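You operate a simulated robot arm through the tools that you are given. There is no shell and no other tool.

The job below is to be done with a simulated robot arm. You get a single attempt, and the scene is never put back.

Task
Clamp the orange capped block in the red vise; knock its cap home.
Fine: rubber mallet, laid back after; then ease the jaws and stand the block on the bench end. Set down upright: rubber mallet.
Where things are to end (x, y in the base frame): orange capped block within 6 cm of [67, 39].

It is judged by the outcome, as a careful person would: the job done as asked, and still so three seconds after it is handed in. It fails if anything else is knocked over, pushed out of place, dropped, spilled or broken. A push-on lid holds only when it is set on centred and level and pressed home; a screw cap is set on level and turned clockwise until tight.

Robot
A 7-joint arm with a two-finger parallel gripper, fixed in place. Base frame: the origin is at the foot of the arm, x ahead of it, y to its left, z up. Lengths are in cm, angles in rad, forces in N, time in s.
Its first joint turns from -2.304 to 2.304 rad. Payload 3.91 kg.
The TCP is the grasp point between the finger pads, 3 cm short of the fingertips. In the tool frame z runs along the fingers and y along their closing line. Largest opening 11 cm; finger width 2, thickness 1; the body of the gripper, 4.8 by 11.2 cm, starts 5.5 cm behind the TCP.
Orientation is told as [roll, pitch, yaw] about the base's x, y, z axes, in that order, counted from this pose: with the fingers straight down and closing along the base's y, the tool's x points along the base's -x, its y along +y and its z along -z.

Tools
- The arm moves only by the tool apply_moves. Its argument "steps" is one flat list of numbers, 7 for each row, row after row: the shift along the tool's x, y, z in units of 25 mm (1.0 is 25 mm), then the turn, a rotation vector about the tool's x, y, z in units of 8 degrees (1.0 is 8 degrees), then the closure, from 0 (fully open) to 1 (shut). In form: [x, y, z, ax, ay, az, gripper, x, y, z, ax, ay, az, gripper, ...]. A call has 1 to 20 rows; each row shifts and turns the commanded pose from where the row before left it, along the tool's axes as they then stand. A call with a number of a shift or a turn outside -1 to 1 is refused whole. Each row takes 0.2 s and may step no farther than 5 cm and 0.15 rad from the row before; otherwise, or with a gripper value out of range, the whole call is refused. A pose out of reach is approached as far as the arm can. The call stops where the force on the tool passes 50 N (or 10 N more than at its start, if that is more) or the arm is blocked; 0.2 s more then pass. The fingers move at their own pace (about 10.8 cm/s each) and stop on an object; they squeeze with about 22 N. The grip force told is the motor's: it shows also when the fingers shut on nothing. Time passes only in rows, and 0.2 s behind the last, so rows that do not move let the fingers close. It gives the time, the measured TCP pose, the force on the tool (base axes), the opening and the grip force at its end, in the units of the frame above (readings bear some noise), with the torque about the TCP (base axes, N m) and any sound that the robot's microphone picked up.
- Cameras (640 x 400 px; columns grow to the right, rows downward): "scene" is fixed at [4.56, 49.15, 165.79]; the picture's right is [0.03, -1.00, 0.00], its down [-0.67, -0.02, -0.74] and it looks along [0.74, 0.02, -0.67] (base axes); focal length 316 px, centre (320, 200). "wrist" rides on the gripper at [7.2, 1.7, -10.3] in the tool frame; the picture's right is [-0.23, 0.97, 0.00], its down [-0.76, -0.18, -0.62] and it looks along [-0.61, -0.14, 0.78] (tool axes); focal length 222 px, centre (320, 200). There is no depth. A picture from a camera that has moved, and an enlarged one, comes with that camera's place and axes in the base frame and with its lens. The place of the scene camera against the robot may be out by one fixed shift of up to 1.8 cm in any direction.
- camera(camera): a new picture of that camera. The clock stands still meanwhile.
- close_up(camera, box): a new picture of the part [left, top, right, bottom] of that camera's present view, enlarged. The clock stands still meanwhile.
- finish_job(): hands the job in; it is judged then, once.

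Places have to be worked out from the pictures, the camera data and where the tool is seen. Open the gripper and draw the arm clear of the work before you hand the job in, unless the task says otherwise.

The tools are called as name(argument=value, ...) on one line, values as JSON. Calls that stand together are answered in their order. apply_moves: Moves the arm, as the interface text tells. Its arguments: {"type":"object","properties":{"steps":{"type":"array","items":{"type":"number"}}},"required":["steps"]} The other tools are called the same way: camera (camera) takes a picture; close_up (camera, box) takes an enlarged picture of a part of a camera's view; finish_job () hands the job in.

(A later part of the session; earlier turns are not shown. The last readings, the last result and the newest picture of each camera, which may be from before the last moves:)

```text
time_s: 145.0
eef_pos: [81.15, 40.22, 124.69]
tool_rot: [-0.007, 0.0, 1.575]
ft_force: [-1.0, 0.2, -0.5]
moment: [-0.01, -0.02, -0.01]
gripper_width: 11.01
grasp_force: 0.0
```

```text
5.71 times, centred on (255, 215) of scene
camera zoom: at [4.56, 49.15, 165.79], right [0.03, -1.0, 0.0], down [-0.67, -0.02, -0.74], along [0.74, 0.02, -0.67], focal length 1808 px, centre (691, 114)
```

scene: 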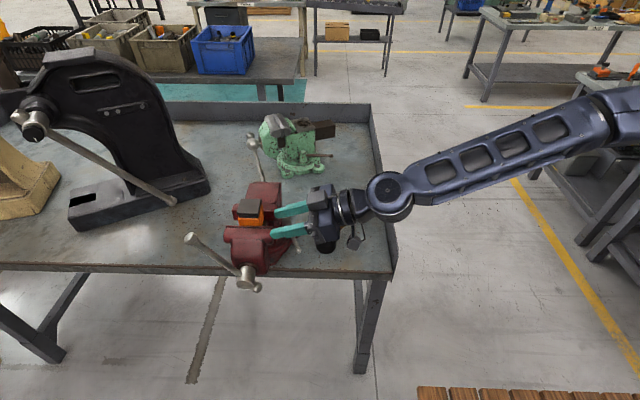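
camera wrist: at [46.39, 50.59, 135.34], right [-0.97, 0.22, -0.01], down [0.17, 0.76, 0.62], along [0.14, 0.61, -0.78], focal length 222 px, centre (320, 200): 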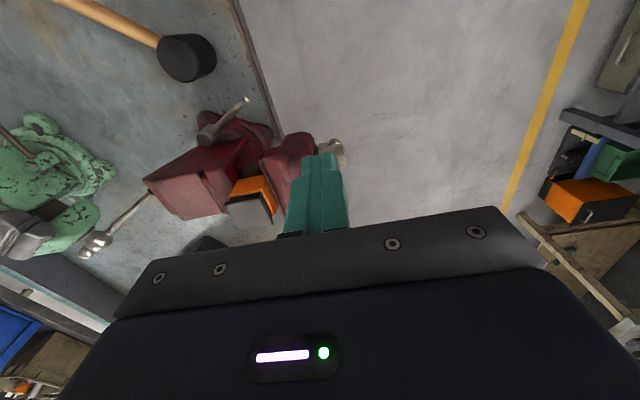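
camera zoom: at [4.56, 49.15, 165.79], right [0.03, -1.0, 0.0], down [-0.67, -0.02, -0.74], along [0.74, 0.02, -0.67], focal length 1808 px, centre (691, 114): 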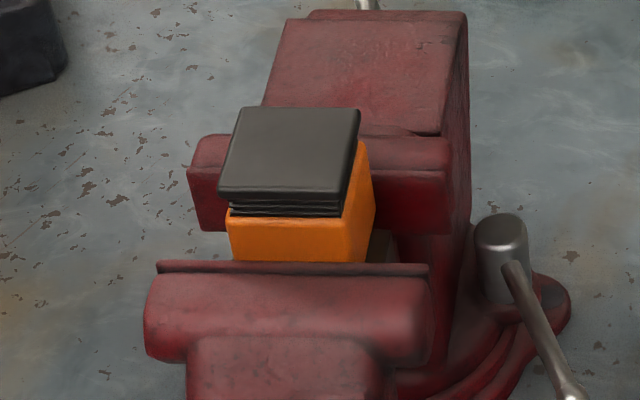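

The vise grips the block as before. I yaw back to −39° and tilt 28° to take the mallet's handle again.

apply_moves(steps=[0, 0, 0, 0, 0, 0.95, 0, 0, 0, 0, 0, 0, 0.95, 0, 0, 0, 0, 0, 0, 0.95, 0, 0, 0, 0, 0, 0, 0.95, 0, 0, 0, 0, 0, 0, 0.95, 0, 0, 0, 0, 0, 0, 0.95, 0, 0, 0, 0, 0, 0, 0.95, 0, 0, 0, 0, 0, 0, 0.95, 0, 0, 0, 0, 0, 0, 0.95, 0, 0, 0, 0, 0, 0, 0.95, 0, 0, 0, 0, 0, 0, 0.95, 0, 0, 0, 0, 0, 0, 0.95, 0, 0, 0, 0, 0, 0, 0.95, 0, 0, 0, 0, 0, 0, 0.95, 0, 0, 0, 0, 0, 0, 0.95, 0, 0, 0, 0, 0, 0, 0.95, 0, 0, 0, 0, 0, 0, 0.95, 0])

apply_moves(steps=[0, 0, 0, 0, -0.877, 0, 0, 0, 0, 0, 0, -0.877, 0, 0, 0, 0, 0, 0, -0.877, 0, 0, 0, 0, 0, 0, -0.877, 0, 0, 0.45, 0, 0.848, 0, 0, 0, 0, 0.45, 0, 0.848, 0, 0, 0, 0, 0.45, 0, 0.848, 0, 0, 0, 0, 0.45, 0, 0.848, 0, 0, 0, 0, 0.45, 0, 0.848, 0, 0, 0, 0, 0.45, 0, 0.848, 0, 0, 0, 0, 0.45, 0, 0.848, 0, 0, 0, 0, 0.45, 0, 0.848, 0, 0, 0, 0, 0.45, 0, 0.848, 0, 0, 0, 0])

camera(camera="wrist")

```text
time_s: 148.6
eef_pos: [81.37, 40.01, 124.52]
tool_rot: [0.004, -0.005, -0.682]
ft_force: [-0.2, 0.1, 0.4]
moment: [-0.01, 0.03, -0.04]
gripper_width: 11.01
grasp_force: 0.1
```

```text
time_s: 151.4
eef_pos: [81.22, 39.94, 102.99]
tool_rot: [0.007, -0.495, -0.683]
ft_force: [-0.7, 0.1, 0.2]
moment: [0.0, 0.02, 0.0]
gripper_width: 10.98
grasp_force: 0.1
```

```text
taken
camera wrist: at [73.49, 48.31, 108.75], right [0.77, 0.63, 0.11], down [0.18, -0.38, 0.91], along [0.62, -0.68, -0.4], focal length 222 px, centre (320, 200)
```

wrist: 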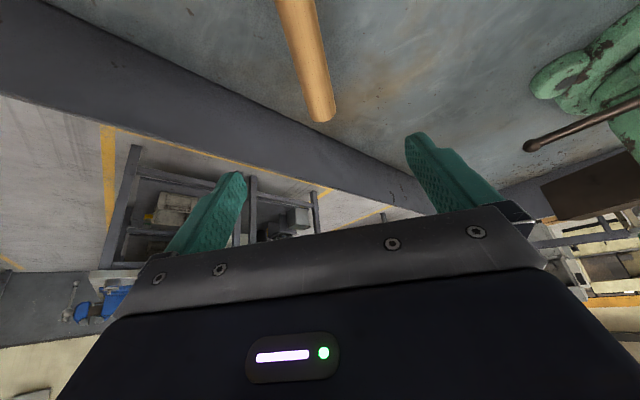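

apply_moves(steps=[0.447, 0.029, 0.886, 0, 0, 0, 0, 0.447, 0.029, 0.886, 0, 0, 0, 0, 0.447, 0.029, 0.886, 0, 0, 0, 0, 0.447, 0.029, 0.886, 0, 0, 0, 0, 0.447, 0.029, 0.886, 0, 0, 0, 0, 0, 0, 0, 0, 0, 0, 0])

camera(camera="wrist")

```text
time_s: 152.8
eef_pos: [81.9, 39.84, 90.53]
tool_rot: [0.005, -0.496, -0.682]
ft_force: [-0.7, 0.3, -0.3]
moment: [-0.02, 0.01, 0.01]
gripper_width: 11.01
grasp_force: 0.0
```

```text
taken
camera wrist: at [74.15, 48.31, 96.21], right [0.77, 0.63, 0.11], down [0.18, -0.38, 0.91], along [0.62, -0.68, -0.4], focal length 222 px, centre (320, 200)
```

wrist: 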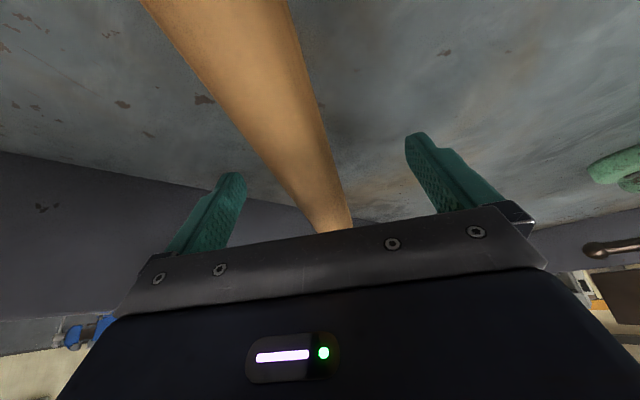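

The handle is centred between the pads; I close, then lift and carry the mallet back over the block.

apply_moves(steps=[0, 0, 0, 0, 0, 0, 0.6, 0, 0, 0, 0, 0, 0, 1, 0, 0, 0, 0, 0, 0, 1, 0, 0, 0, 0, 0, 0, 1, -0.09, 0, -0.18, 0, 0, 0, 1, -0.2, 0, -0.4, 0, 0, 0, 1, -0.4, 0, -0.8, 0, 0, 0, 1, -0.45, 0, -0.848, 0, 0, 0, 1, -0.45, 0, -0.848, 0, 0, 0, 1, -0.45, 0, -0.848, 0, 0, 0, 1, -0.45, 0, -0.848, 0, 0, 0, 1, -0.45, 0, -0.848, 0, 0, 0, 1, -0.45, 0, -0.848, 0, 0, 0, 1, -0.45, 0, -0.848, 0, 0, 0, 1, -0.45, 0, -0.848, 0, 0, 0, 1, -0.45, 0, -0.848, 0, 0, 0, 1, -0.45, 0, -0.848, 0, 0, 0, 1, -0.45, 0, -0.848, 0, 0, 0, 1, -0.45, 0, -0.848, 0, 0, 0, 1])

camera(camera="scene")

```text
time_s: 156.8
eef_pos: [81.65, 40.2, 123.57]
tool_rot: [0.004, -0.495, -0.683]
ft_force: [-0.2, -0.1, -4.0]
moment: [-0.35, -0.4, 0.0]
gripper_width: 2.54
grasp_force: 21.6
```

```text
taken
```

scene: 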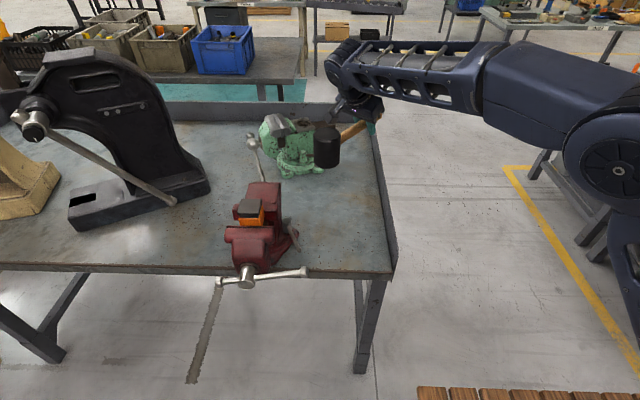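

The mallet is in hand and level. I move it above the cap (corrected 0.7 cm toward +y), ready to swing.

apply_moves(steps=[0.759, 0.491, -0.459, 0, 0, 0, 1, 0.759, 0.491, -0.459, 0, 0, 0, 1, 0.759, 0.491, -0.459, 0, 0, 0, 1, 0.759, 0.491, -0.459, 0, 0, 0, 1, 0.759, 0.491, -0.459, 0, 0, 0, 1, 0.759, 0.491, -0.459, 0, 0, 0, 1, 0.759, 0.491, -0.459, 0, 0, 0, 1, 0.759, 0.491, -0.459, 0, 0, 0, 1, 0, 0, 0, 0, 0, 0, 1])

close_up(camera="scene", box=[190, 90, 350, 250])

```text
time_s: 158.8
eef_pos: [73.98, 59.07, 124.26]
tool_rot: [0.005, -0.496, -0.682]
ft_force: [0.0, -0.3, -4.0]
moment: [-0.34, -0.43, 0.0]
gripper_width: 2.56
grasp_force: 22.0
```

```text
2.50 times, centred on (270, 170) of scene
camera zoom: at [4.56, 49.15, 165.79], right [0.03, -1.0, 0.0], down [-0.67, -0.02, -0.74], along [0.74, 0.02, -0.67], focal length 791 px, centre (445, 275)
```

zoom: 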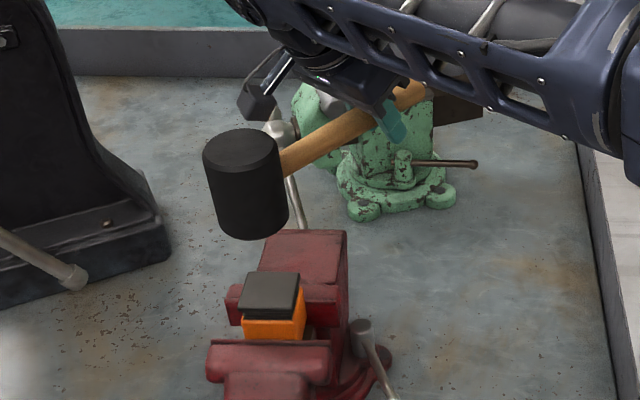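

Aligned. I cock and swing a faster blow.

apply_moves(steps=[0, 0, 0, 0, 0.875, 0, 1, 0, 0, 0, 0, 0.875, 0, 1, 0, 0, 0, 0, 0.875, 0, 1, 0, 0, 0, 0, 0, 0, 1, 0.13, 0, 1, 0, 0, 0, 1, 0.13, 0, 1, 0, -1, 0, 1, 0.5, 0, 1, 0, -1, 0, 1, 0.6, 0, 1, 0, -1, 0, 1, 0, 0, 0, 0, 0, 0, 1])

close_up(camera="scene", box=[225, 190, 285, 240])

```text
time_s: 160.6
eef_pos: [73.6, 59.66, 115.41]
tool_rot: [0.031, -0.522, -0.694]
ft_force: [-5.6, 0.0, 18.0]
moment: [2.03, 1.98, 0.55]
gripper_width: 2.54
grasp_force: 22.5
stopped in row 9: the force on the tool passed its limit at 82 N (the readings are from after the stop); the commanded pose is now the measured one
```

```text
8.00 times, centred on (255, 215) of scene
camera zoom: at [4.56, 49.15, 165.79], right [0.03, -1.0, 0.0], down [-0.67, -0.02, -0.74], along [0.74, 0.02, -0.67], focal length 2532 px, centre (840, 80)
```

zoom: 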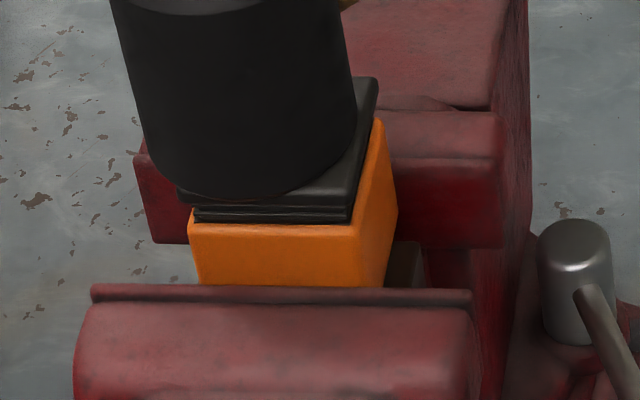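

Progress: the blow read 82 N and the lid has gone down visibly (about 2 mm). I lift and re-cock for another blow, shifting 0.5 cm back toward −y to stay centred.

apply_moves(steps=[-0.53, -0.041, -0.722, 0, 0, 0, 1, -0.53, -0.041, -0.722, 0, 0, 0, 1, -0.53, -0.041, -0.722, 0.148, -0.142, -0.085, 1, -0.53, -0.041, -0.722, 0, 0, 0, 1, 0, 0, 0, 0, 0, 0, 1])

close_up(camera="scene", box=[240, 195, 275, 225])

close_up(camera="scene", box=[190, 90, 350, 250])

```text
time_s: 161.8
eef_pos: [74.16, 58.47, 124.16]
tool_rot: [-0.002, -0.544, -0.68]
ft_force: [-0.2, 0.3, -3.0]
moment: [-0.38, -0.4, -0.01]
gripper_width: 2.57
grasp_force: 22.1
```

```text
13.33 times, centred on (258, 210) of scene
camera zoom: at [4.56, 49.15, 165.79], right [0.03, -1.0, 0.0], down [-0.67, -0.02, -0.74], along [0.74, 0.02, -0.67], focal length 4220 px, centre (1153, 67)
```

zoom: 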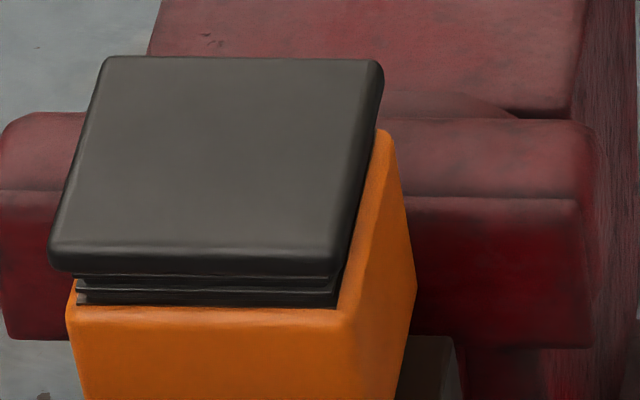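

```text
2.50 times, centred on (270, 170) of scene
camera zoom: at [4.56, 49.15, 165.79], right [0.03, -1.0, 0.0], down [-0.67, -0.02, -0.74], along [0.74, 0.02, -0.67], focal length 791 px, centre (445, 275)
```

zoom: 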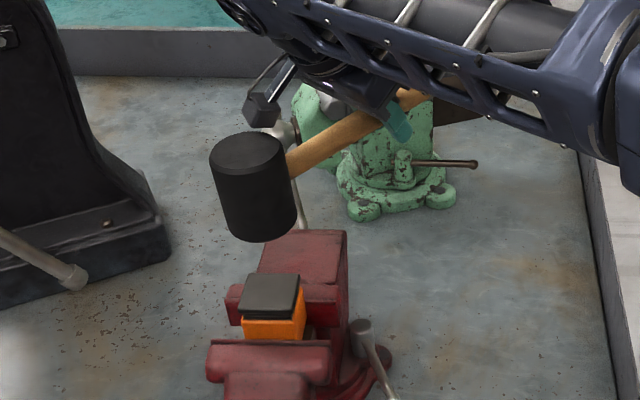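

The lid dropped about 3 mm (two ribs remain showing). I repeat the blow.

apply_moves(steps=[0, 0, 0, 0, 0.875, 0, 1, 0, 0, 0, 0, 0.875, 0, 1, 0, 0, 0, 0, 0.875, 0, 1, 0, 0, 0, 0, 0, 0, 1, 0.15, 0, 1, 0, 0, 0, 1, 0.15, 0, 1, 0, -1, 0, 1, 0.5, 0, 1, 0, -1, 0, 1, 0.6, 0, 1, 0, -1, 0, 1, 0, 0, 0, 0, 0, 0, 1])

close_up(camera="scene", box=[225, 190, 285, 240])

```text
time_s: 163.6
eef_pos: [73.51, 59.07, 115.7]
tool_rot: [0.031, -0.556, -0.7]
ft_force: [-2.0, 0.4, 21.2]
moment: [2.73, 3.14, 0.07]
gripper_width: 2.59
grasp_force: 22.3
stopped in row 8: the force on the tool passed its limit at 99 N (the readings are from after the stop); the commanded pose is now the measured one
```

```text
8.00 times, centred on (255, 215) of scene
camera zoom: at [4.56, 49.15, 165.79], right [0.03, -1.0, 0.0], down [-0.67, -0.02, -0.74], along [0.74, 0.02, -0.67], focal length 2532 px, centre (840, 80)
```

zoom: 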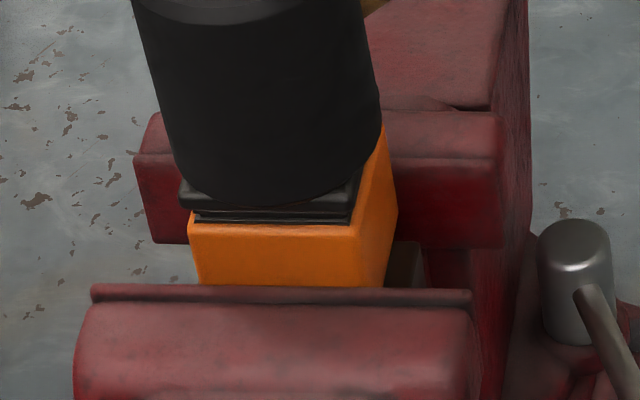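

A 99 N blow; I lift and inspect.

apply_moves(steps=[-0.53, 0, -0.722, 0, 0, 0, 1, -0.53, -0.05, -0.722, 0, 0, 0, 1, -0.53, -0.05, -0.722, 0.148, 0.1, -0.085, 1, -0.53, -0.05, -0.7, 0, 0, 0, 1, 0, 0, 0, 0, 0, 0, 1])

close_up(camera="scene", box=[240, 195, 275, 225])

close_up(camera="scene", box=[190, 90, 350, 250])

```text
time_s: 164.8
eef_pos: [73.74, 58.15, 124.35]
tool_rot: [-0.005, -0.545, -0.682]
ft_force: [-1.0, 0.0, -4.8]
moment: [-0.33, -0.43, 0.0]
gripper_width: 2.55
grasp_force: 21.9
```

```text
13.33 times, centred on (258, 210) of scene
camera zoom: at [4.56, 49.15, 165.79], right [0.03, -1.0, 0.0], down [-0.67, -0.02, -0.74], along [0.74, 0.02, -0.67], focal length 4220 px, centre (1153, 67)
```

zoom: 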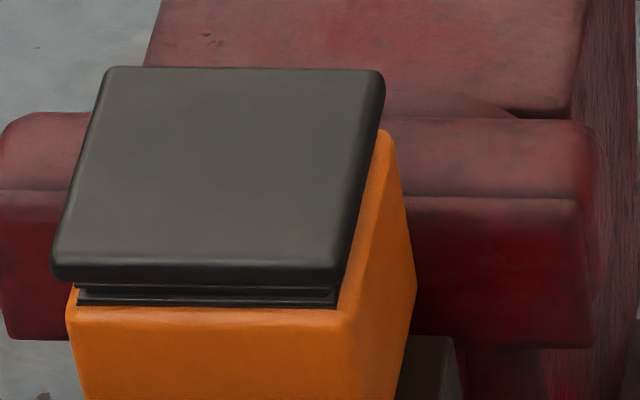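

```text
2.50 times, centred on (270, 170) of scene
camera zoom: at [4.56, 49.15, 165.79], right [0.03, -1.0, 0.0], down [-0.67, -0.02, -0.74], along [0.74, 0.02, -0.67], focal length 791 px, centre (445, 275)
```

zoom: 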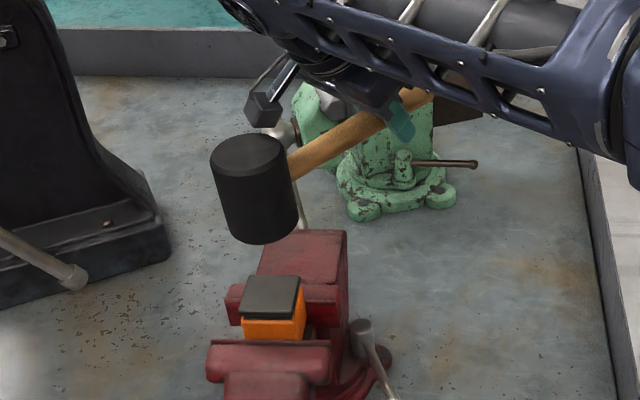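

Another ~2 mm down; about half a centimetre remains. I strike again.

apply_moves(steps=[0, 0, 0, 0, 0.875, 0, 1, 0, 0, 0, 0, 0.875, 0, 1, 0, 0, 0, 0, 0.875, 0, 1, 0, 0, 0, 0, 0, 0, 1, 0.15, 0, 1, 0, 0, 0, 1, 0.15, 0, 1, 0, -1, 0, 1, 0.5, 0, 1, 0, -1, 0, 1, 0.6, 0, 1, 0, -1, 0, 1, 0, 0, 0, 0, 0, 0, 1])

close_up(camera="scene", box=[225, 190, 285, 240])

```text
time_s: 166.6
eef_pos: [73.59, 58.5, 115.48]
tool_rot: [0.023, -0.557, -0.698]
ft_force: [-4.3, 2.1, 18.1]
moment: [2.49, 2.54, 0.19]
gripper_width: 2.6
grasp_force: 22.5
stopped in row 8: the force on the tool passed its limit at 85 N (the readings are from after the stop); the commanded pose is now the measured one
```

```text
8.00 times, centred on (255, 215) of scene
camera zoom: at [4.56, 49.15, 165.79], right [0.03, -1.0, 0.0], down [-0.67, -0.02, -0.74], along [0.74, 0.02, -0.67], focal length 2532 px, centre (840, 80)
```

zoom: 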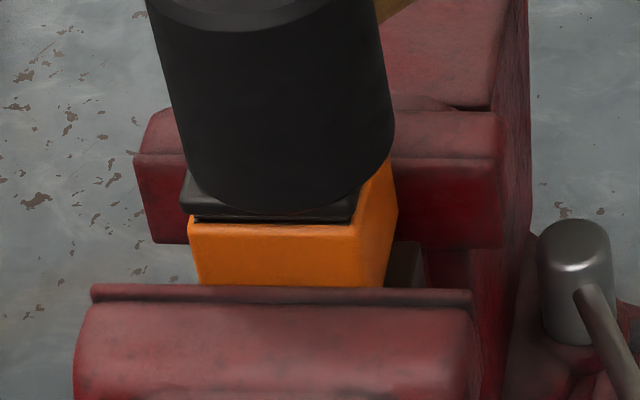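

Further down again. I lift, look, and prepare the next blow.

apply_moves(steps=[-0.53, 0, -0.722, 0, 0, 0, 1, -0.53, 0, -0.722, 0, 0, 0, 1, -0.53, 0, -0.722, 0.11, 0.1, -0.075, 1, -0.53, 0, -0.7, 0, 0, 0, 1, 0, 0, 0, 0, 0, 0, 1])

close_up(camera="scene", box=[240, 195, 275, 225])

close_up(camera="scene", box=[190, 90, 350, 250])

```text
time_s: 167.8
eef_pos: [74.18, 58.01, 124.06]
tool_rot: [-0.002, -0.545, -0.684]
ft_force: [1.2, -0.3, -3.9]
moment: [-0.37, -0.46, 0.01]
gripper_width: 2.58
grasp_force: 22.0
```

```text
13.33 times, centred on (258, 210) of scene
camera zoom: at [4.56, 49.15, 165.79], right [0.03, -1.0, 0.0], down [-0.67, -0.02, -0.74], along [0.74, 0.02, -0.67], focal length 4220 px, centre (1153, 67)
```

zoom: 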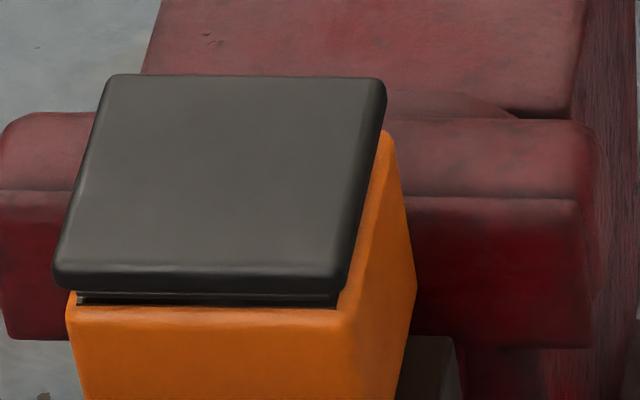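

```text
2.50 times, centred on (270, 170) of scene
camera zoom: at [4.56, 49.15, 165.79], right [0.03, -1.0, 0.0], down [-0.67, -0.02, -0.74], along [0.74, 0.02, -0.67], focal length 791 px, centre (445, 275)
```

zoom: 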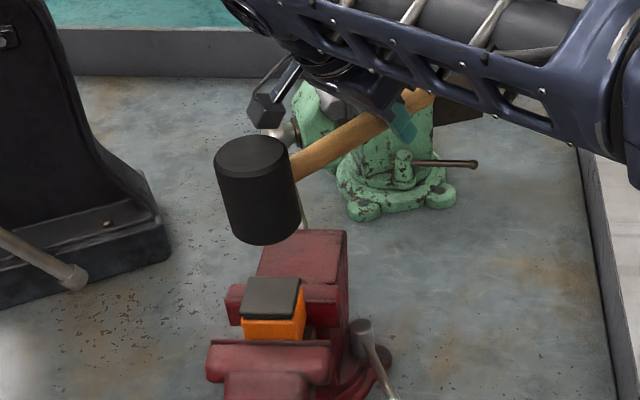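

About 4 mm left. Next blow, with a slight re-centring.

apply_moves(steps=[0, 0.1, 0, 0, 0.875, 0, 1, 0, 0, 0, 0, 0.875, 0, 1, 0, 0, 0, 0, 0.875, 0, 1, 0, 0, 0, 0, 0, 0, 1, 0.15, 0, 1, 0, 0, 0, 1, 0.15, 0, 1, 0, -1, 0, 1, 0.5, 0, 1, 0, -1, 0, 1, 0.6, 0, 1, 0, -1, 0, 1, 0, 0, 0, 0, 0, 0, 1])

apply_moves(steps=[-0.53, 0, -0.722, 0, 0, 0, 1, -0.53, 0, -0.722, 0, 0, 0, 1, -0.53, 0, -0.722, 0.12, 0.1, -0.08, 1, -0.53, 0, -0.7, 0, 0, 0, 1, 0, 0, 0, 0, 0, 0, 1])

close_up(camera="scene", box=[240, 195, 275, 225])

close_up(camera="scene", box=[190, 90, 350, 250])

```text
time_s: 169.6
eef_pos: [73.82, 58.45, 115.34]
tool_rot: [0.028, -0.559, -0.7]
ft_force: [-3.6, 1.4, 14.7]
moment: [2.2, 2.21, 0.29]
gripper_width: 2.61
grasp_force: 22.1
stopped in row 8: the force on the tool passed its limit at 83 N (the readings are from after the stop); the commanded pose is now the measured one
```

```text
time_s: 170.8
eef_pos: [74.55, 57.84, 123.99]
tool_rot: [-0.002, -0.544, -0.686]
ft_force: [0.8, 0.0, -4.6]
moment: [-0.37, -0.44, 0.02]
gripper_width: 2.57
grasp_force: 21.6
```

```text
13.33 times, centred on (258, 210) of scene
camera zoom: at [4.56, 49.15, 165.79], right [0.03, -1.0, 0.0], down [-0.67, -0.02, -0.74], along [0.74, 0.02, -0.67], focal length 4220 px, centre (1153, 67)
```

zoom: 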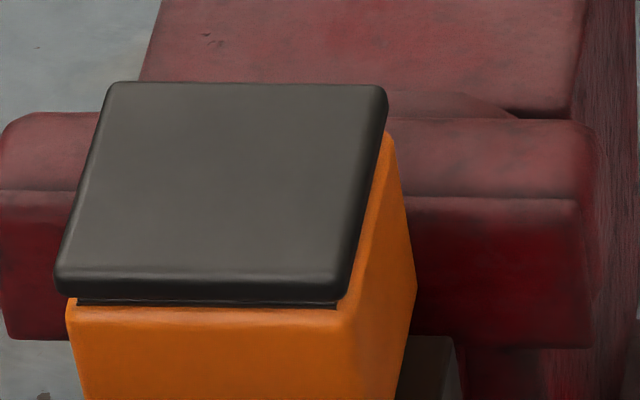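

```text
2.50 times, centred on (270, 170) of scene
camera zoom: at [4.56, 49.15, 165.79], right [0.03, -1.0, 0.0], down [-0.67, -0.02, -0.74], along [0.74, 0.02, -0.67], focal length 791 px, centre (445, 275)
```

zoom: 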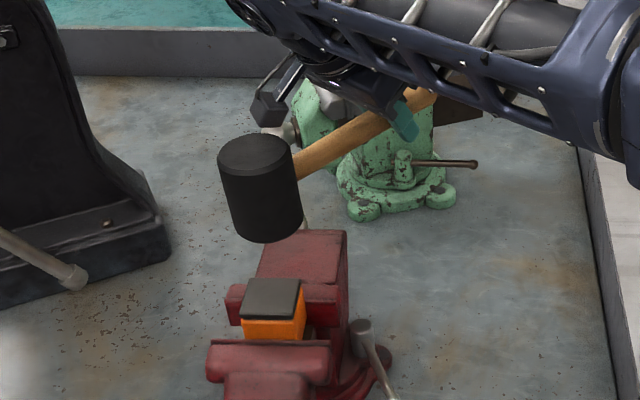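

Only ~2 mm left. I re-centre and strike once more.

apply_moves(steps=[0.244, 0, -0.14, 0, 0.875, 0, 1, 0, 0, 0, 0, 0.875, 0, 1, 0, 0, 0, 0, 0.875, 0, 1, 0, 0, 0, 0, 0, 0, 1, 0.15, 0, 1, 0, 0, 0, 1, 0.15, 0, 1, 0, -1, 0, 1, 0.5, 0, 1, 0, -1, 0, 1, 0.6, 0, 1, 0, -1, 0, 1, 0, 0, 0, 0, 0, 0, 1])

apply_moves(steps=[-0.53, 0, -0.722, 0, 0, 0, 1, -0.53, 0, -0.722, 0, 0, 0, 1, -0.53, 0, -0.722, 0.12, 0.1, -0.08, 1, -0.53, 0, -0.7, 0, 0, 0, 1, 0, 0, 0, 0, 0, 0, 1])

close_up(camera="scene", box=[240, 195, 275, 225])

close_up(camera="scene", box=[190, 90, 350, 250])

```text
time_s: 172.6
eef_pos: [73.6, 58.9, 115.11]
tool_rot: [0.025, -0.559, -0.7]
ft_force: [-4.5, 2.2, 15.4]
moment: [2.27, 2.39, 0.29]
gripper_width: 2.58
grasp_force: 21.5
stopped in row 8: the force on the tool passed its limit at 82 N (the readings are from after the stop); the commanded pose is now the measured one
```

```text
time_s: 173.8
eef_pos: [74.18, 58.24, 123.84]
tool_rot: [-0.006, -0.547, -0.685]
ft_force: [-0.4, -1.0, -3.6]
moment: [-0.36, -0.45, 0.0]
gripper_width: 2.59
grasp_force: 22.1
```

```text
13.33 times, centred on (258, 210) of scene
camera zoom: at [4.56, 49.15, 165.79], right [0.03, -1.0, 0.0], down [-0.67, -0.02, -0.74], along [0.74, 0.02, -0.67], focal length 4220 px, centre (1153, 67)
```

zoom: 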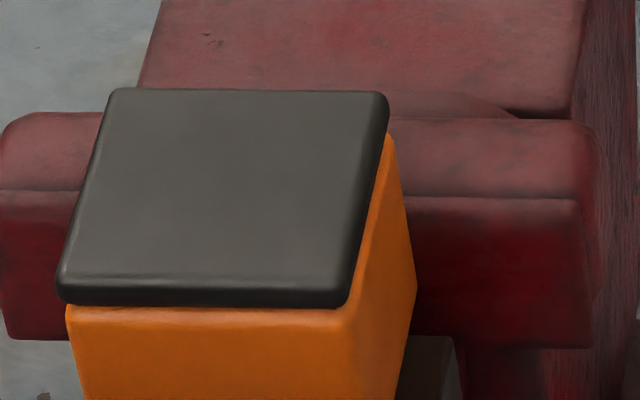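

```text
2.50 times, centred on (270, 170) of scene
camera zoom: at [4.56, 49.15, 165.79], right [0.03, -1.0, 0.0], down [-0.67, -0.02, -0.74], along [0.74, 0.02, -0.67], focal length 791 px, centre (445, 275)
```

zoom: 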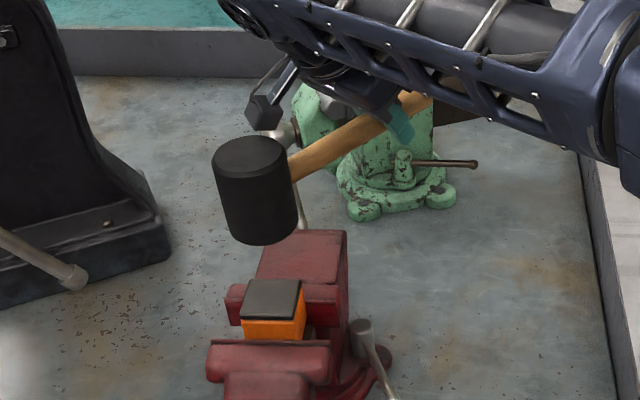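

The lid now sits on the block with no rib showing. I give one more blow to make sure it is fully home.

apply_moves(steps=[0, 0, 0, 0, 0.875, 0, 1, 0, 0, 0, 0, 0.875, 0, 1, 0, 0, 0, 0, 0.875, 0, 1, 0, 0, 0, 0, 0, 0, 1, 0.15, 0, 1, 0, 0, 0, 1, 0.15, 0, 1, 0, -1, 0, 1, 0.5, 0, 1, 0, -1, 0, 1, 0.6, 0, 1, 0, -1, 0, 1, 0, 0, 0, 0, 0, 0, 1])

apply_moves(steps=[-0.53, 0, -0.722, 0, 0, 0, 1, -0.53, 0, -0.722, 0, 0, 0, 1, -0.53, 0, -0.722, 0.12, 0.1, -0.08, 1, -0.53, 0, -0.7, 0, 0, 0, 1, 0, 0, 0, 0, 0, 0, 1])

close_up(camera="scene", box=[240, 195, 275, 225])

close_up(camera="scene", box=[190, 90, 350, 250])

```text
time_s: 175.6
eef_pos: [73.84, 58.79, 114.94]
tool_rot: [0.019, -0.553, -0.695]
ft_force: [-6.5, 2.7, 13.1]
moment: [1.79, 1.54, 0.55]
gripper_width: 2.63
grasp_force: 21.7
stopped in row 8: the force on the tool passed its limit at 73 N (the readings are from after the stop); the commanded pose is now the measured one
```

```text
time_s: 176.8
eef_pos: [74.44, 57.86, 123.8]
tool_rot: [-0.011, -0.542, -0.682]
ft_force: [0.5, -0.2, -3.6]
moment: [-0.35, -0.41, -0.03]
gripper_width: 2.58
grasp_force: 22.2
```

```text
13.33 times, centred on (258, 210) of scene
camera zoom: at [4.56, 49.15, 165.79], right [0.03, -1.0, 0.0], down [-0.67, -0.02, -0.74], along [0.74, 0.02, -0.67], focal length 4220 px, centre (1153, 67)
```

zoom: 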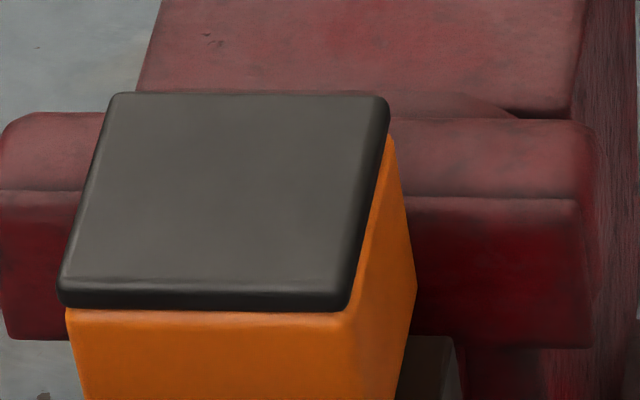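

```text
2.50 times, centred on (270, 170) of scene
camera zoom: at [4.56, 49.15, 165.79], right [0.03, -1.0, 0.0], down [-0.67, -0.02, -0.74], along [0.74, 0.02, -0.67], focal length 791 px, centre (445, 275)
```

zoom: 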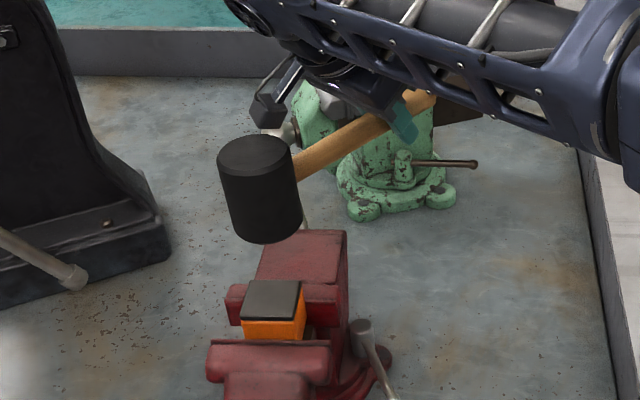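

It still went down a little (about 1 mm), so I strike again until it stops moving.

apply_moves(steps=[0.22, 0, -0.12, 0, 0.875, 0, 1, 0, 0, 0, 0, 0.875, 0, 1, 0, 0, 0, 0, 0.875, 0, 1, 0, 0, 0, 0, 0, 0, 1, 0.15, 0, 1, 0, 0, 0, 1, 0.15, 0, 1, 0, -1, 0, 1, 0.5, 0, 1, 0, -1, 0, 1, 0.6, 0, 1, 0, -1, 0, 1, 0, 0, 0, 0, 0, 0, 1])

apply_moves(steps=[-0.53, 0, -0.722, 0, 0, 0, 1, -0.53, 0, -0.722, 0, 0, 0, 1, -0.53, 0, -0.722, 0.12, 0.1, -0.08, 1, -0.53, 0, -0.7, 0, 0, 0, 1, 0, 0, 0, 0, 0, 0, 1])

close_up(camera="scene", box=[240, 195, 275, 225])

close_up(camera="scene", box=[190, 90, 350, 250])

```text
time_s: 178.6
eef_pos: [73.46, 59.11, 114.87]
tool_rot: [0.006, -0.542, -0.689]
ft_force: [-7.4, 3.9, 10.7]
moment: [1.33, 1.28, 0.33]
gripper_width: 2.58
grasp_force: 22.0
stopped in row 8: the force on the tool passed its limit at 63 N (the readings are from after the stop); the commanded pose is now the measured one
```

```text
time_s: 179.8
eef_pos: [74.18, 58.63, 123.42]
tool_rot: [-0.02, -0.529, -0.676]
ft_force: [-0.5, 1.0, -3.9]
moment: [-0.33, -0.44, -0.01]
gripper_width: 2.56
grasp_force: 21.6
```

```text
13.33 times, centred on (258, 210) of scene
camera zoom: at [4.56, 49.15, 165.79], right [0.03, -1.0, 0.0], down [-0.67, -0.02, -0.74], along [0.74, 0.02, -0.67], focal length 4220 px, centre (1153, 67)
```

zoom: 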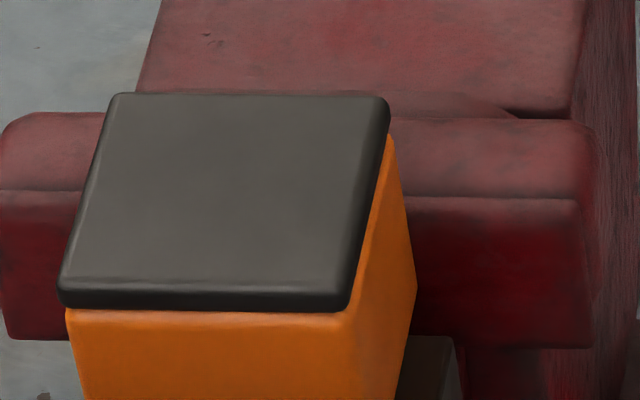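

```text
2.50 times, centred on (270, 170) of scene
camera zoom: at [4.56, 49.15, 165.79], right [0.03, -1.0, 0.0], down [-0.67, -0.02, -0.74], along [0.74, 0.02, -0.67], focal length 791 px, centre (445, 275)
```

zoom: 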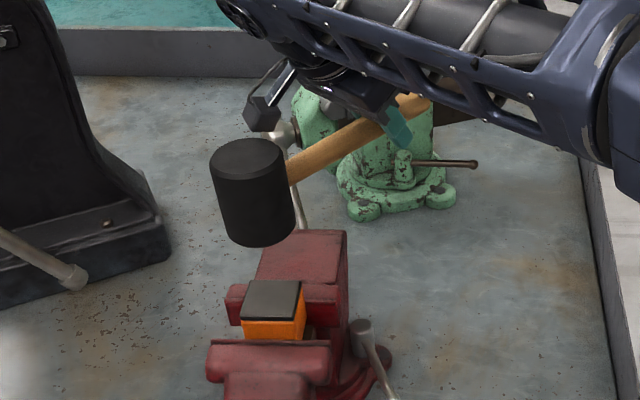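

No further movement on that (weaker, 63 N) blow. One more full-strength blow from a slightly lower start will confirm it has bottomed.

apply_moves(steps=[0, -0.05, 0, -0.095, 0.965, 0.055, 1, 0, 0, 0, 0, 0.875, 0, 1, 0, 0, 0, 0, 0.875, 0, 1, 0, 0, 0, 0, 0, 0, 1, 0.15, 0, 1, 0, 0, 0, 1, 0.15, 0, 1, 0, -1, 0, 1, 0.5, 0, 1, 0, -1, 0, 1, 0.6, 0, 1, 0, -1, 0, 1, 0, 0, 0, 0, 0, 0, 1])

apply_moves(steps=[-0.53, 0, -0.722, 0, 0, 0, 1, -0.53, 0, -0.722, 0, 0, 0, 1, -0.53, 0, -0.722, 0, 0, 0, 1, -0.53, 0, -0.7, 0, 0, 0, 1, 0, 0, 0, 0, 0, 0, 1])

close_up(camera="scene", box=[240, 195, 275, 225])

close_up(camera="scene", box=[190, 90, 350, 250])

```text
time_s: 181.6
eef_pos: [73.72, 59.12, 114.53]
tool_rot: [0.018, -0.519, -0.695]
ft_force: [-6.9, 5.0, 11.3]
moment: [1.34, 1.3, 0.09]
gripper_width: 2.6
grasp_force: 22.4
stopped in row 8: the force on the tool passed its limit at 67 N (the readings are from after the stop); the commanded pose is now the measured one
```

```text
time_s: 182.8
eef_pos: [74.47, 58.14, 123.23]
tool_rot: [0.013, -0.518, -0.696]
ft_force: [-0.3, 0.4, -4.2]
moment: [-0.33, -0.43, 0.0]
gripper_width: 2.59
grasp_force: 22.3
```

```text
13.33 times, centred on (258, 210) of scene
camera zoom: at [4.56, 49.15, 165.79], right [0.03, -1.0, 0.0], down [-0.67, -0.02, -0.74], along [0.74, 0.02, -0.67], focal length 4220 px, centre (1153, 67)
```

zoom: 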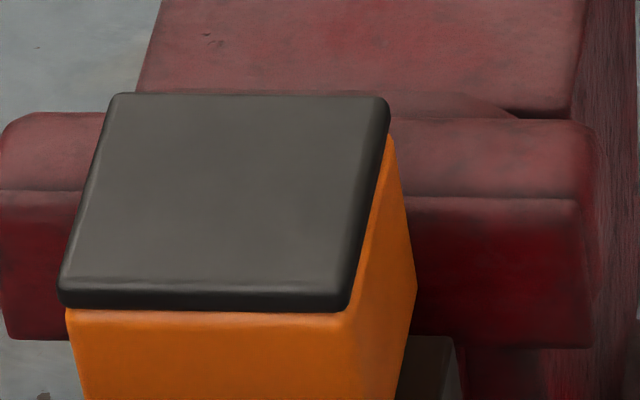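

```text
2.50 times, centred on (270, 170) of scene
camera zoom: at [4.56, 49.15, 165.79], right [0.03, -1.0, 0.0], down [-0.67, -0.02, -0.74], along [0.74, 0.02, -0.67], focal length 791 px, centre (445, 275)
```

zoom: 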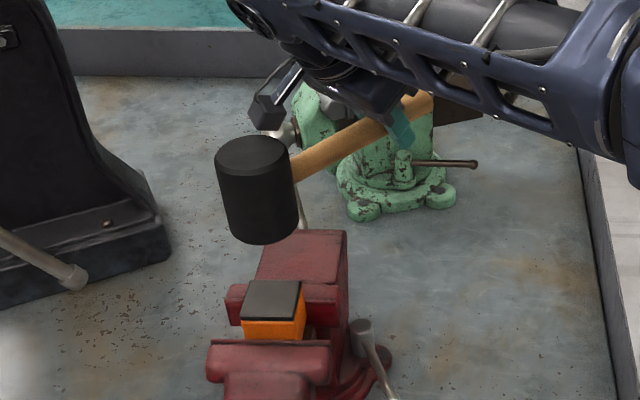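

No further movement: the cap seems bottomed. I zoom closely along the lid/block joint to check for any remaining gap.

close_up(camera="scene", box=[242, 210, 266, 224])

close_up(camera="scene", box=[256, 196, 272, 222])

```text
16.00 times, centred on (254, 217) of scene
camera zoom: at [4.56, 49.15, 165.79], right [0.03, -1.0, 0.0], down [-0.67, -0.02, -0.74], along [0.74, 0.02, -0.67], focal length 5063 px, centre (1376, -72)
```

zoom: 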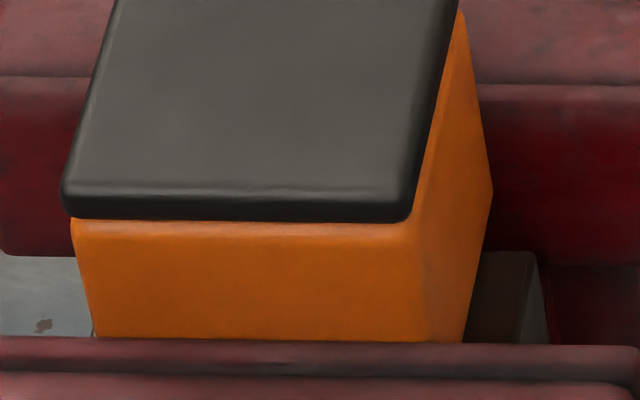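

```text
15.38 times, centred on (264, 209) of scene
camera zoom: at [4.56, 49.15, 165.79], right [0.03, -1.0, 0.0], down [-0.67, -0.02, -0.74], along [0.74, 0.02, -0.67], focal length 4869 px, centre (1182, 62)
```

zoom: 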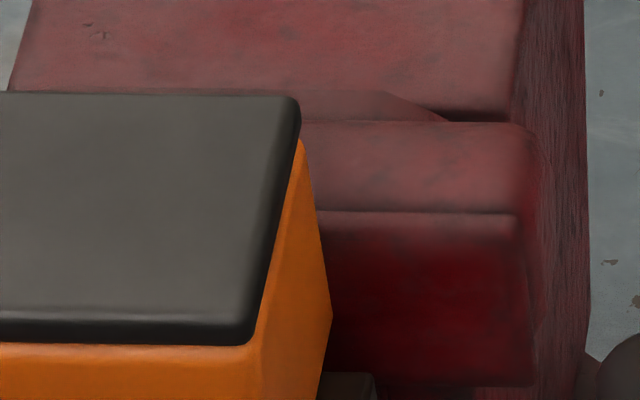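

The lid is flush all round: the cap is home. Now I take the mallet back: first yaw it so the handle points to +x again.

apply_moves(steps=[0, 0, 0, -0.469, 0, -0.823, 1, 0, 0, 0, -0.469, 0, -0.823, 1, 0, 0, 0, -0.469, 0, -0.823, 1, 0, 0, 0, -0.469, 0, -0.823, 1, 0, 0, 0, -0.469, 0, -0.823, 1, 0, 0, 0, -0.469, 0, -0.823, 1, 0, 0, 0, 0, 0, 0, 1])

apply_moves(steps=[-0.762, -0.846, 0.434, 0, 0, 0, 1, -0.762, -0.846, 0.434, 0, 0, 0, 1, -0.762, -0.846, 0.434, 0, 0, 0, 1, -0.762, -0.846, 0.434, 0, 0, 0, 1, -0.762, -0.846, 0.434, 0, 0, 0, 1, -0.762, -0.846, 0.434, 0, 0, 0, 1, -0.762, -0.846, 0.434, 0, 0, 0, 1, -0.762, -0.846, 0.434, 0, 0, 0, 1, -0.762, -0.846, 0.434, 0, 0, 0, 1, 0, 0, 0, 0, 0, 0, 1])

camera(camera="scene")

```text
time_s: 184.4
eef_pos: [74.63, 58.2, 123.16]
tool_rot: [0.006, -0.525, 0.102]
ft_force: [0.6, -0.5, -3.3]
moment: [0.02, -0.56, 0.01]
gripper_width: 2.62
grasp_force: 21.8
```

```text
time_s: 186.6
eef_pos: [95.92, 41.28, 123.25]
tool_rot: [0.01, -0.527, 0.1]
ft_force: [0.3, 0.7, -3.7]
moment: [0.06, -0.57, 0.02]
gripper_width: 2.58
grasp_force: 22.1
```

```text
taken
```

scene: 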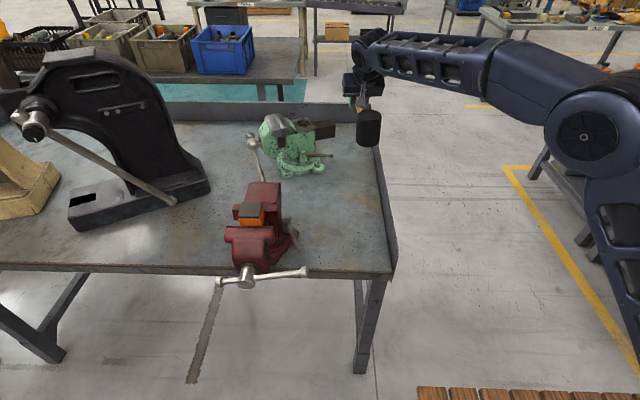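

The head hangs right above its original spot. I lower it toward the bench.

apply_moves(steps=[0.483, 0, 0.83, 0, 0, 0, 1, 0.483, 0, 0.83, 0, 0, 0, 1, 0.483, 0, 0.83, 0, 0, 0, 1, 0.483, 0, 0.83, 0, 0, 0, 1, 0.483, 0, 0.83, 0, 0, 0, 1, 0.483, 0, 0.83, 0, 0, 0, 1, 0.483, 0, 0.83, 0, 0, 0, 1, 0.483, 0, 0.83, 0, 0, 0, 1, 0.483, 0, 0.83, 0, 0, 0, 1, 0.483, 0, 0.83, 0, 0, 0, 1, 0.483, 0, 0.83, 0, 0, 0, 1, 0.44, 0, 0.75, 0, 0, 0, 1, 0.2, 0, 0.345, 0, 0, 0, 1, 0, 0, 0, 0, 0, 0, 1])

close_up(camera="scene", box=[300, 130, 440, 250])

```text
time_s: 189.6
eef_pos: [96.33, 41.49, 93.76]
tool_rot: [0.009, -0.527, 0.103]
ft_force: [0.8, -0.7, -3.8]
moment: [0.07, -0.56, -0.01]
gripper_width: 2.57
grasp_force: 22.6
```

```text
3.33 times, centred on (370, 190) of scene
camera zoom: at [4.56, 49.15, 165.79], right [0.03, -1.0, 0.0], down [-0.67, -0.02, -0.74], along [0.74, 0.02, -0.67], focal length 1055 px, centre (153, 233)
```

zoom: 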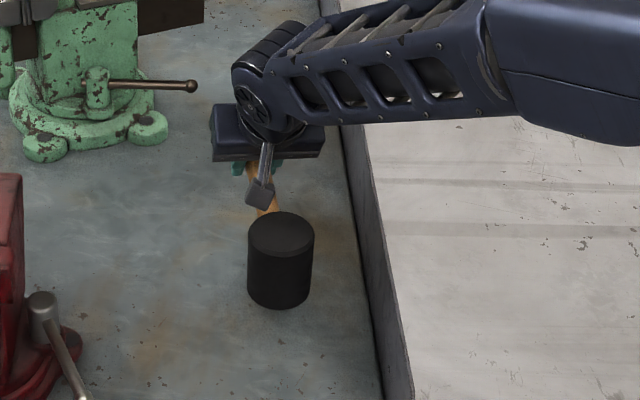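

The head is within a few millimetres of its original place. I correct slightly and lower the last centimetres gently.

apply_moves(steps=[0.112, -0.088, -0.064, 0, 0, 0, 1, 0.302, 0, 0.518, 0, 0, 0, 1, 0.121, 0, 0.207, 0, 0, 0, 1, 0.02, 0, 0.0346, 0, 0, 0, 1, 0.02, 0, 0.0346, 0, 0, 0, 1, 0, 0, 0, 0, 0, 0, 1])

```text
time_s: 191.0
eef_pos: [95.82, 41.4, 91.39]
tool_rot: [0.006, -0.525, 0.101]
ft_force: [0.1, -0.4, -3.8]
moment: [0.06, -0.55, 0.01]
gripper_width: 2.58
grasp_force: 22.2
```

apply_moves(steps=[0.02, 0, 0.0346, 0, 0, 0, 1, 0.02, 0, 0.0346, 0, 0, 0, 1, 0.02, 0, 0.0346, 0, 0, 0, 1, 0, 0, 0, 0, 0, 0, 1])

close_up(camera="scene", box=[330, 180, 390, 240])

```text
time_s: 192.0
eef_pos: [95.88, 41.3, 91.09]
tool_rot: [0.008, -0.528, 0.1]
ft_force: [-3.4, 1.2, 1.2]
moment: [0.13, 0.46, -0.11]
gripper_width: 2.6
grasp_force: 22.2
```

```text
6.67 times, centred on (360, 210) of scene
camera zoom: at [4.56, 49.15, 165.79], right [0.03, -1.0, 0.0], down [-0.67, -0.02, -0.74], along [0.74, 0.02, -0.67], focal length 2110 px, centre (53, 133)
```

zoom: 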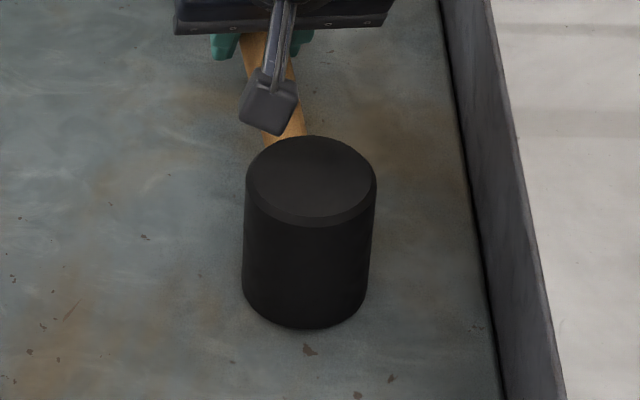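

The head is bearing on the bench. I release and back the gripper straight up.

apply_moves(steps=[-0.01, 0, -0.017, 0, 0, 0, 1, 0, 0, 0, 0, 0, 0, 0.7, 0, 0, 0, 0, 0, 0, 0.5, 0, 0, 0, 0, 0, 0, 0.3, -0.2, 0, -0.345, 0, 0, 0, 0.2, -0.483, 0, -0.83, 0, 0, 0, 0.1, -0.483, 0, -0.83, 0, 0, 0, 0.1, -0.483, 0, -0.83, 0, 0, 0, 0.1, -0.483, 0, -0.83, 0, 0, 0, 0.1, -0.483, 0, -0.83, 0, 0, 0, 0.1, -0.483, 0, -0.83, 0, 0, 0, 0.1, -0.483, 0, -0.83, 0, 0, 0, 0.1])

close_up(camera="scene", box=[300, 130, 440, 250])

camera(camera="wrist")

```text
time_s: 194.6
eef_pos: [95.93, 41.17, 108.66]
tool_rot: [0.007, -0.526, 0.101]
ft_force: [0.4, -0.4, -0.3]
moment: [-0.03, 0.02, 0.01]
gripper_width: 9.89
grasp_force: 0.0
```

```text
3.33 times, centred on (370, 190) of scene
camera zoom: at [4.56, 49.15, 165.79], right [0.03, -1.0, 0.0], down [-0.67, -0.02, -0.74], along [0.74, 0.02, -0.67], focal length 1055 px, centre (153, 233)
```

zoom: 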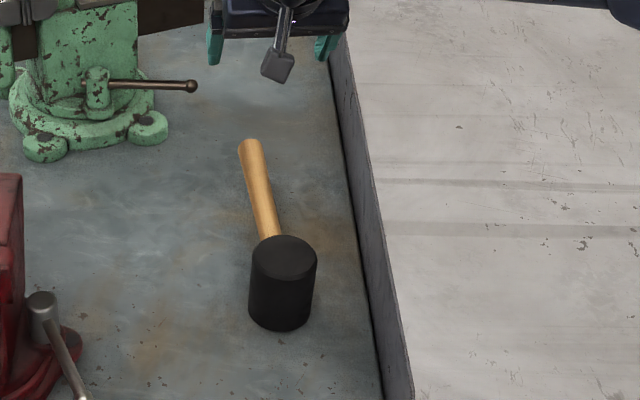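

```text
taken
camera wrist: at [84.42, 41.53, 114.07], right [0.09, 0.99, 0.12], down [0.36, -0.15, 0.92], along [0.93, -0.04, -0.37], focal length 222 px, centre (320, 200)
```

wrist: 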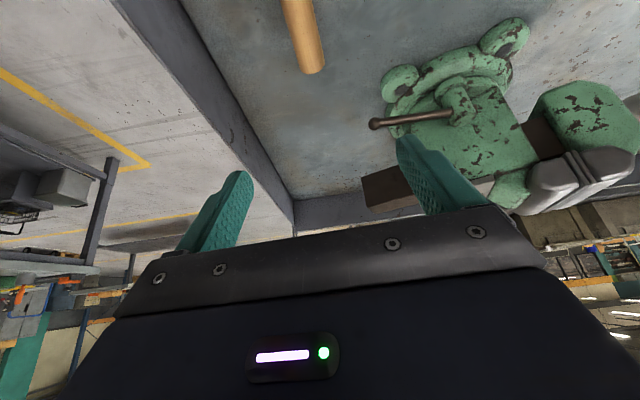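

The mallet is back standing where it was (within ~0.4 cm). Now I ease the jaws: return to the screw bar, levelling the tool and yawing to 90° on the way.

apply_moves(steps=[-0.483, 0, -0.83, 0, 0, 0, 0.3, -0.483, 0, -0.83, 0, 0, 0, 0.6, -0.483, 0, -0.83, 0, 0, 0, 0.6, -0.483, 0, -0.83, 0, 0, 0, 0.6, -0.483, 0, -0.83, 0, 0, 0, 0.6, -0.483, 0, -0.83, 0, 0, 0, 0.6, -0.483, 0, -0.83, 0, 0, 0, 0.6, 0, 0, 0, 0, 0.942, 0, 0.6, 0, 0, 0, 0, 0.942, 0, 0.6, 0, 0, 0, 0, 0.942, 0, 0.6, 0, 0, 0, 0, 0.942, 0, 0.6])

apply_moves(steps=[0.9, 0.1, 0, 0, 0, 0, 0.6, 0.9, 0.1, 0, 0, 0, 0, 0.6, 0.9, 0.1, 0, 0, 0, 0, 0.6, 0.9, 0.1, 0, 0, 0, 0, 0.6, 0, 0, 0, 0, 0, -0.958, 0.6, 0, 0, 0, 0, 0, -0.958, 0.6, 0, 0, 0, 0, 0, -0.958, 0.6, 0, 0, 0, 0, 0, -0.958, 0.6, 0, 0, 0, 0, 0, -0.958, 0.6, 0, 0, 0, 0, 0, -0.958, 0.6, 0, 0, 0, 0, 0, -0.958, 0.6, 0, 0, 0, 0, 0, -0.958, 0.6, 0, 0, 0, 0, 0, -0.958, 0.6, 0, 0, 0, 0, 0, -0.958, 0.6, 0, 0, 0, 0, 0, -0.958, 0.6])

```text
time_s: 197.0
eef_pos: [95.83, 41.1, 125.97]
tool_rot: [0.008, 0.0, 0.106]
ft_force: [-0.7, -0.8, 1.4]
moment: [0.01, -0.06, -0.02]
gripper_width: 4.41
grasp_force: 0.1
```

```text
time_s: 200.2
eef_pos: [86.75, 41.13, 125.75]
tool_rot: [-0.001, -0.006, 1.577]
ft_force: [-0.8, 0.2, -0.1]
moment: [0.03, 0.04, 0.03]
gripper_width: 4.41
grasp_force: 0.1
```

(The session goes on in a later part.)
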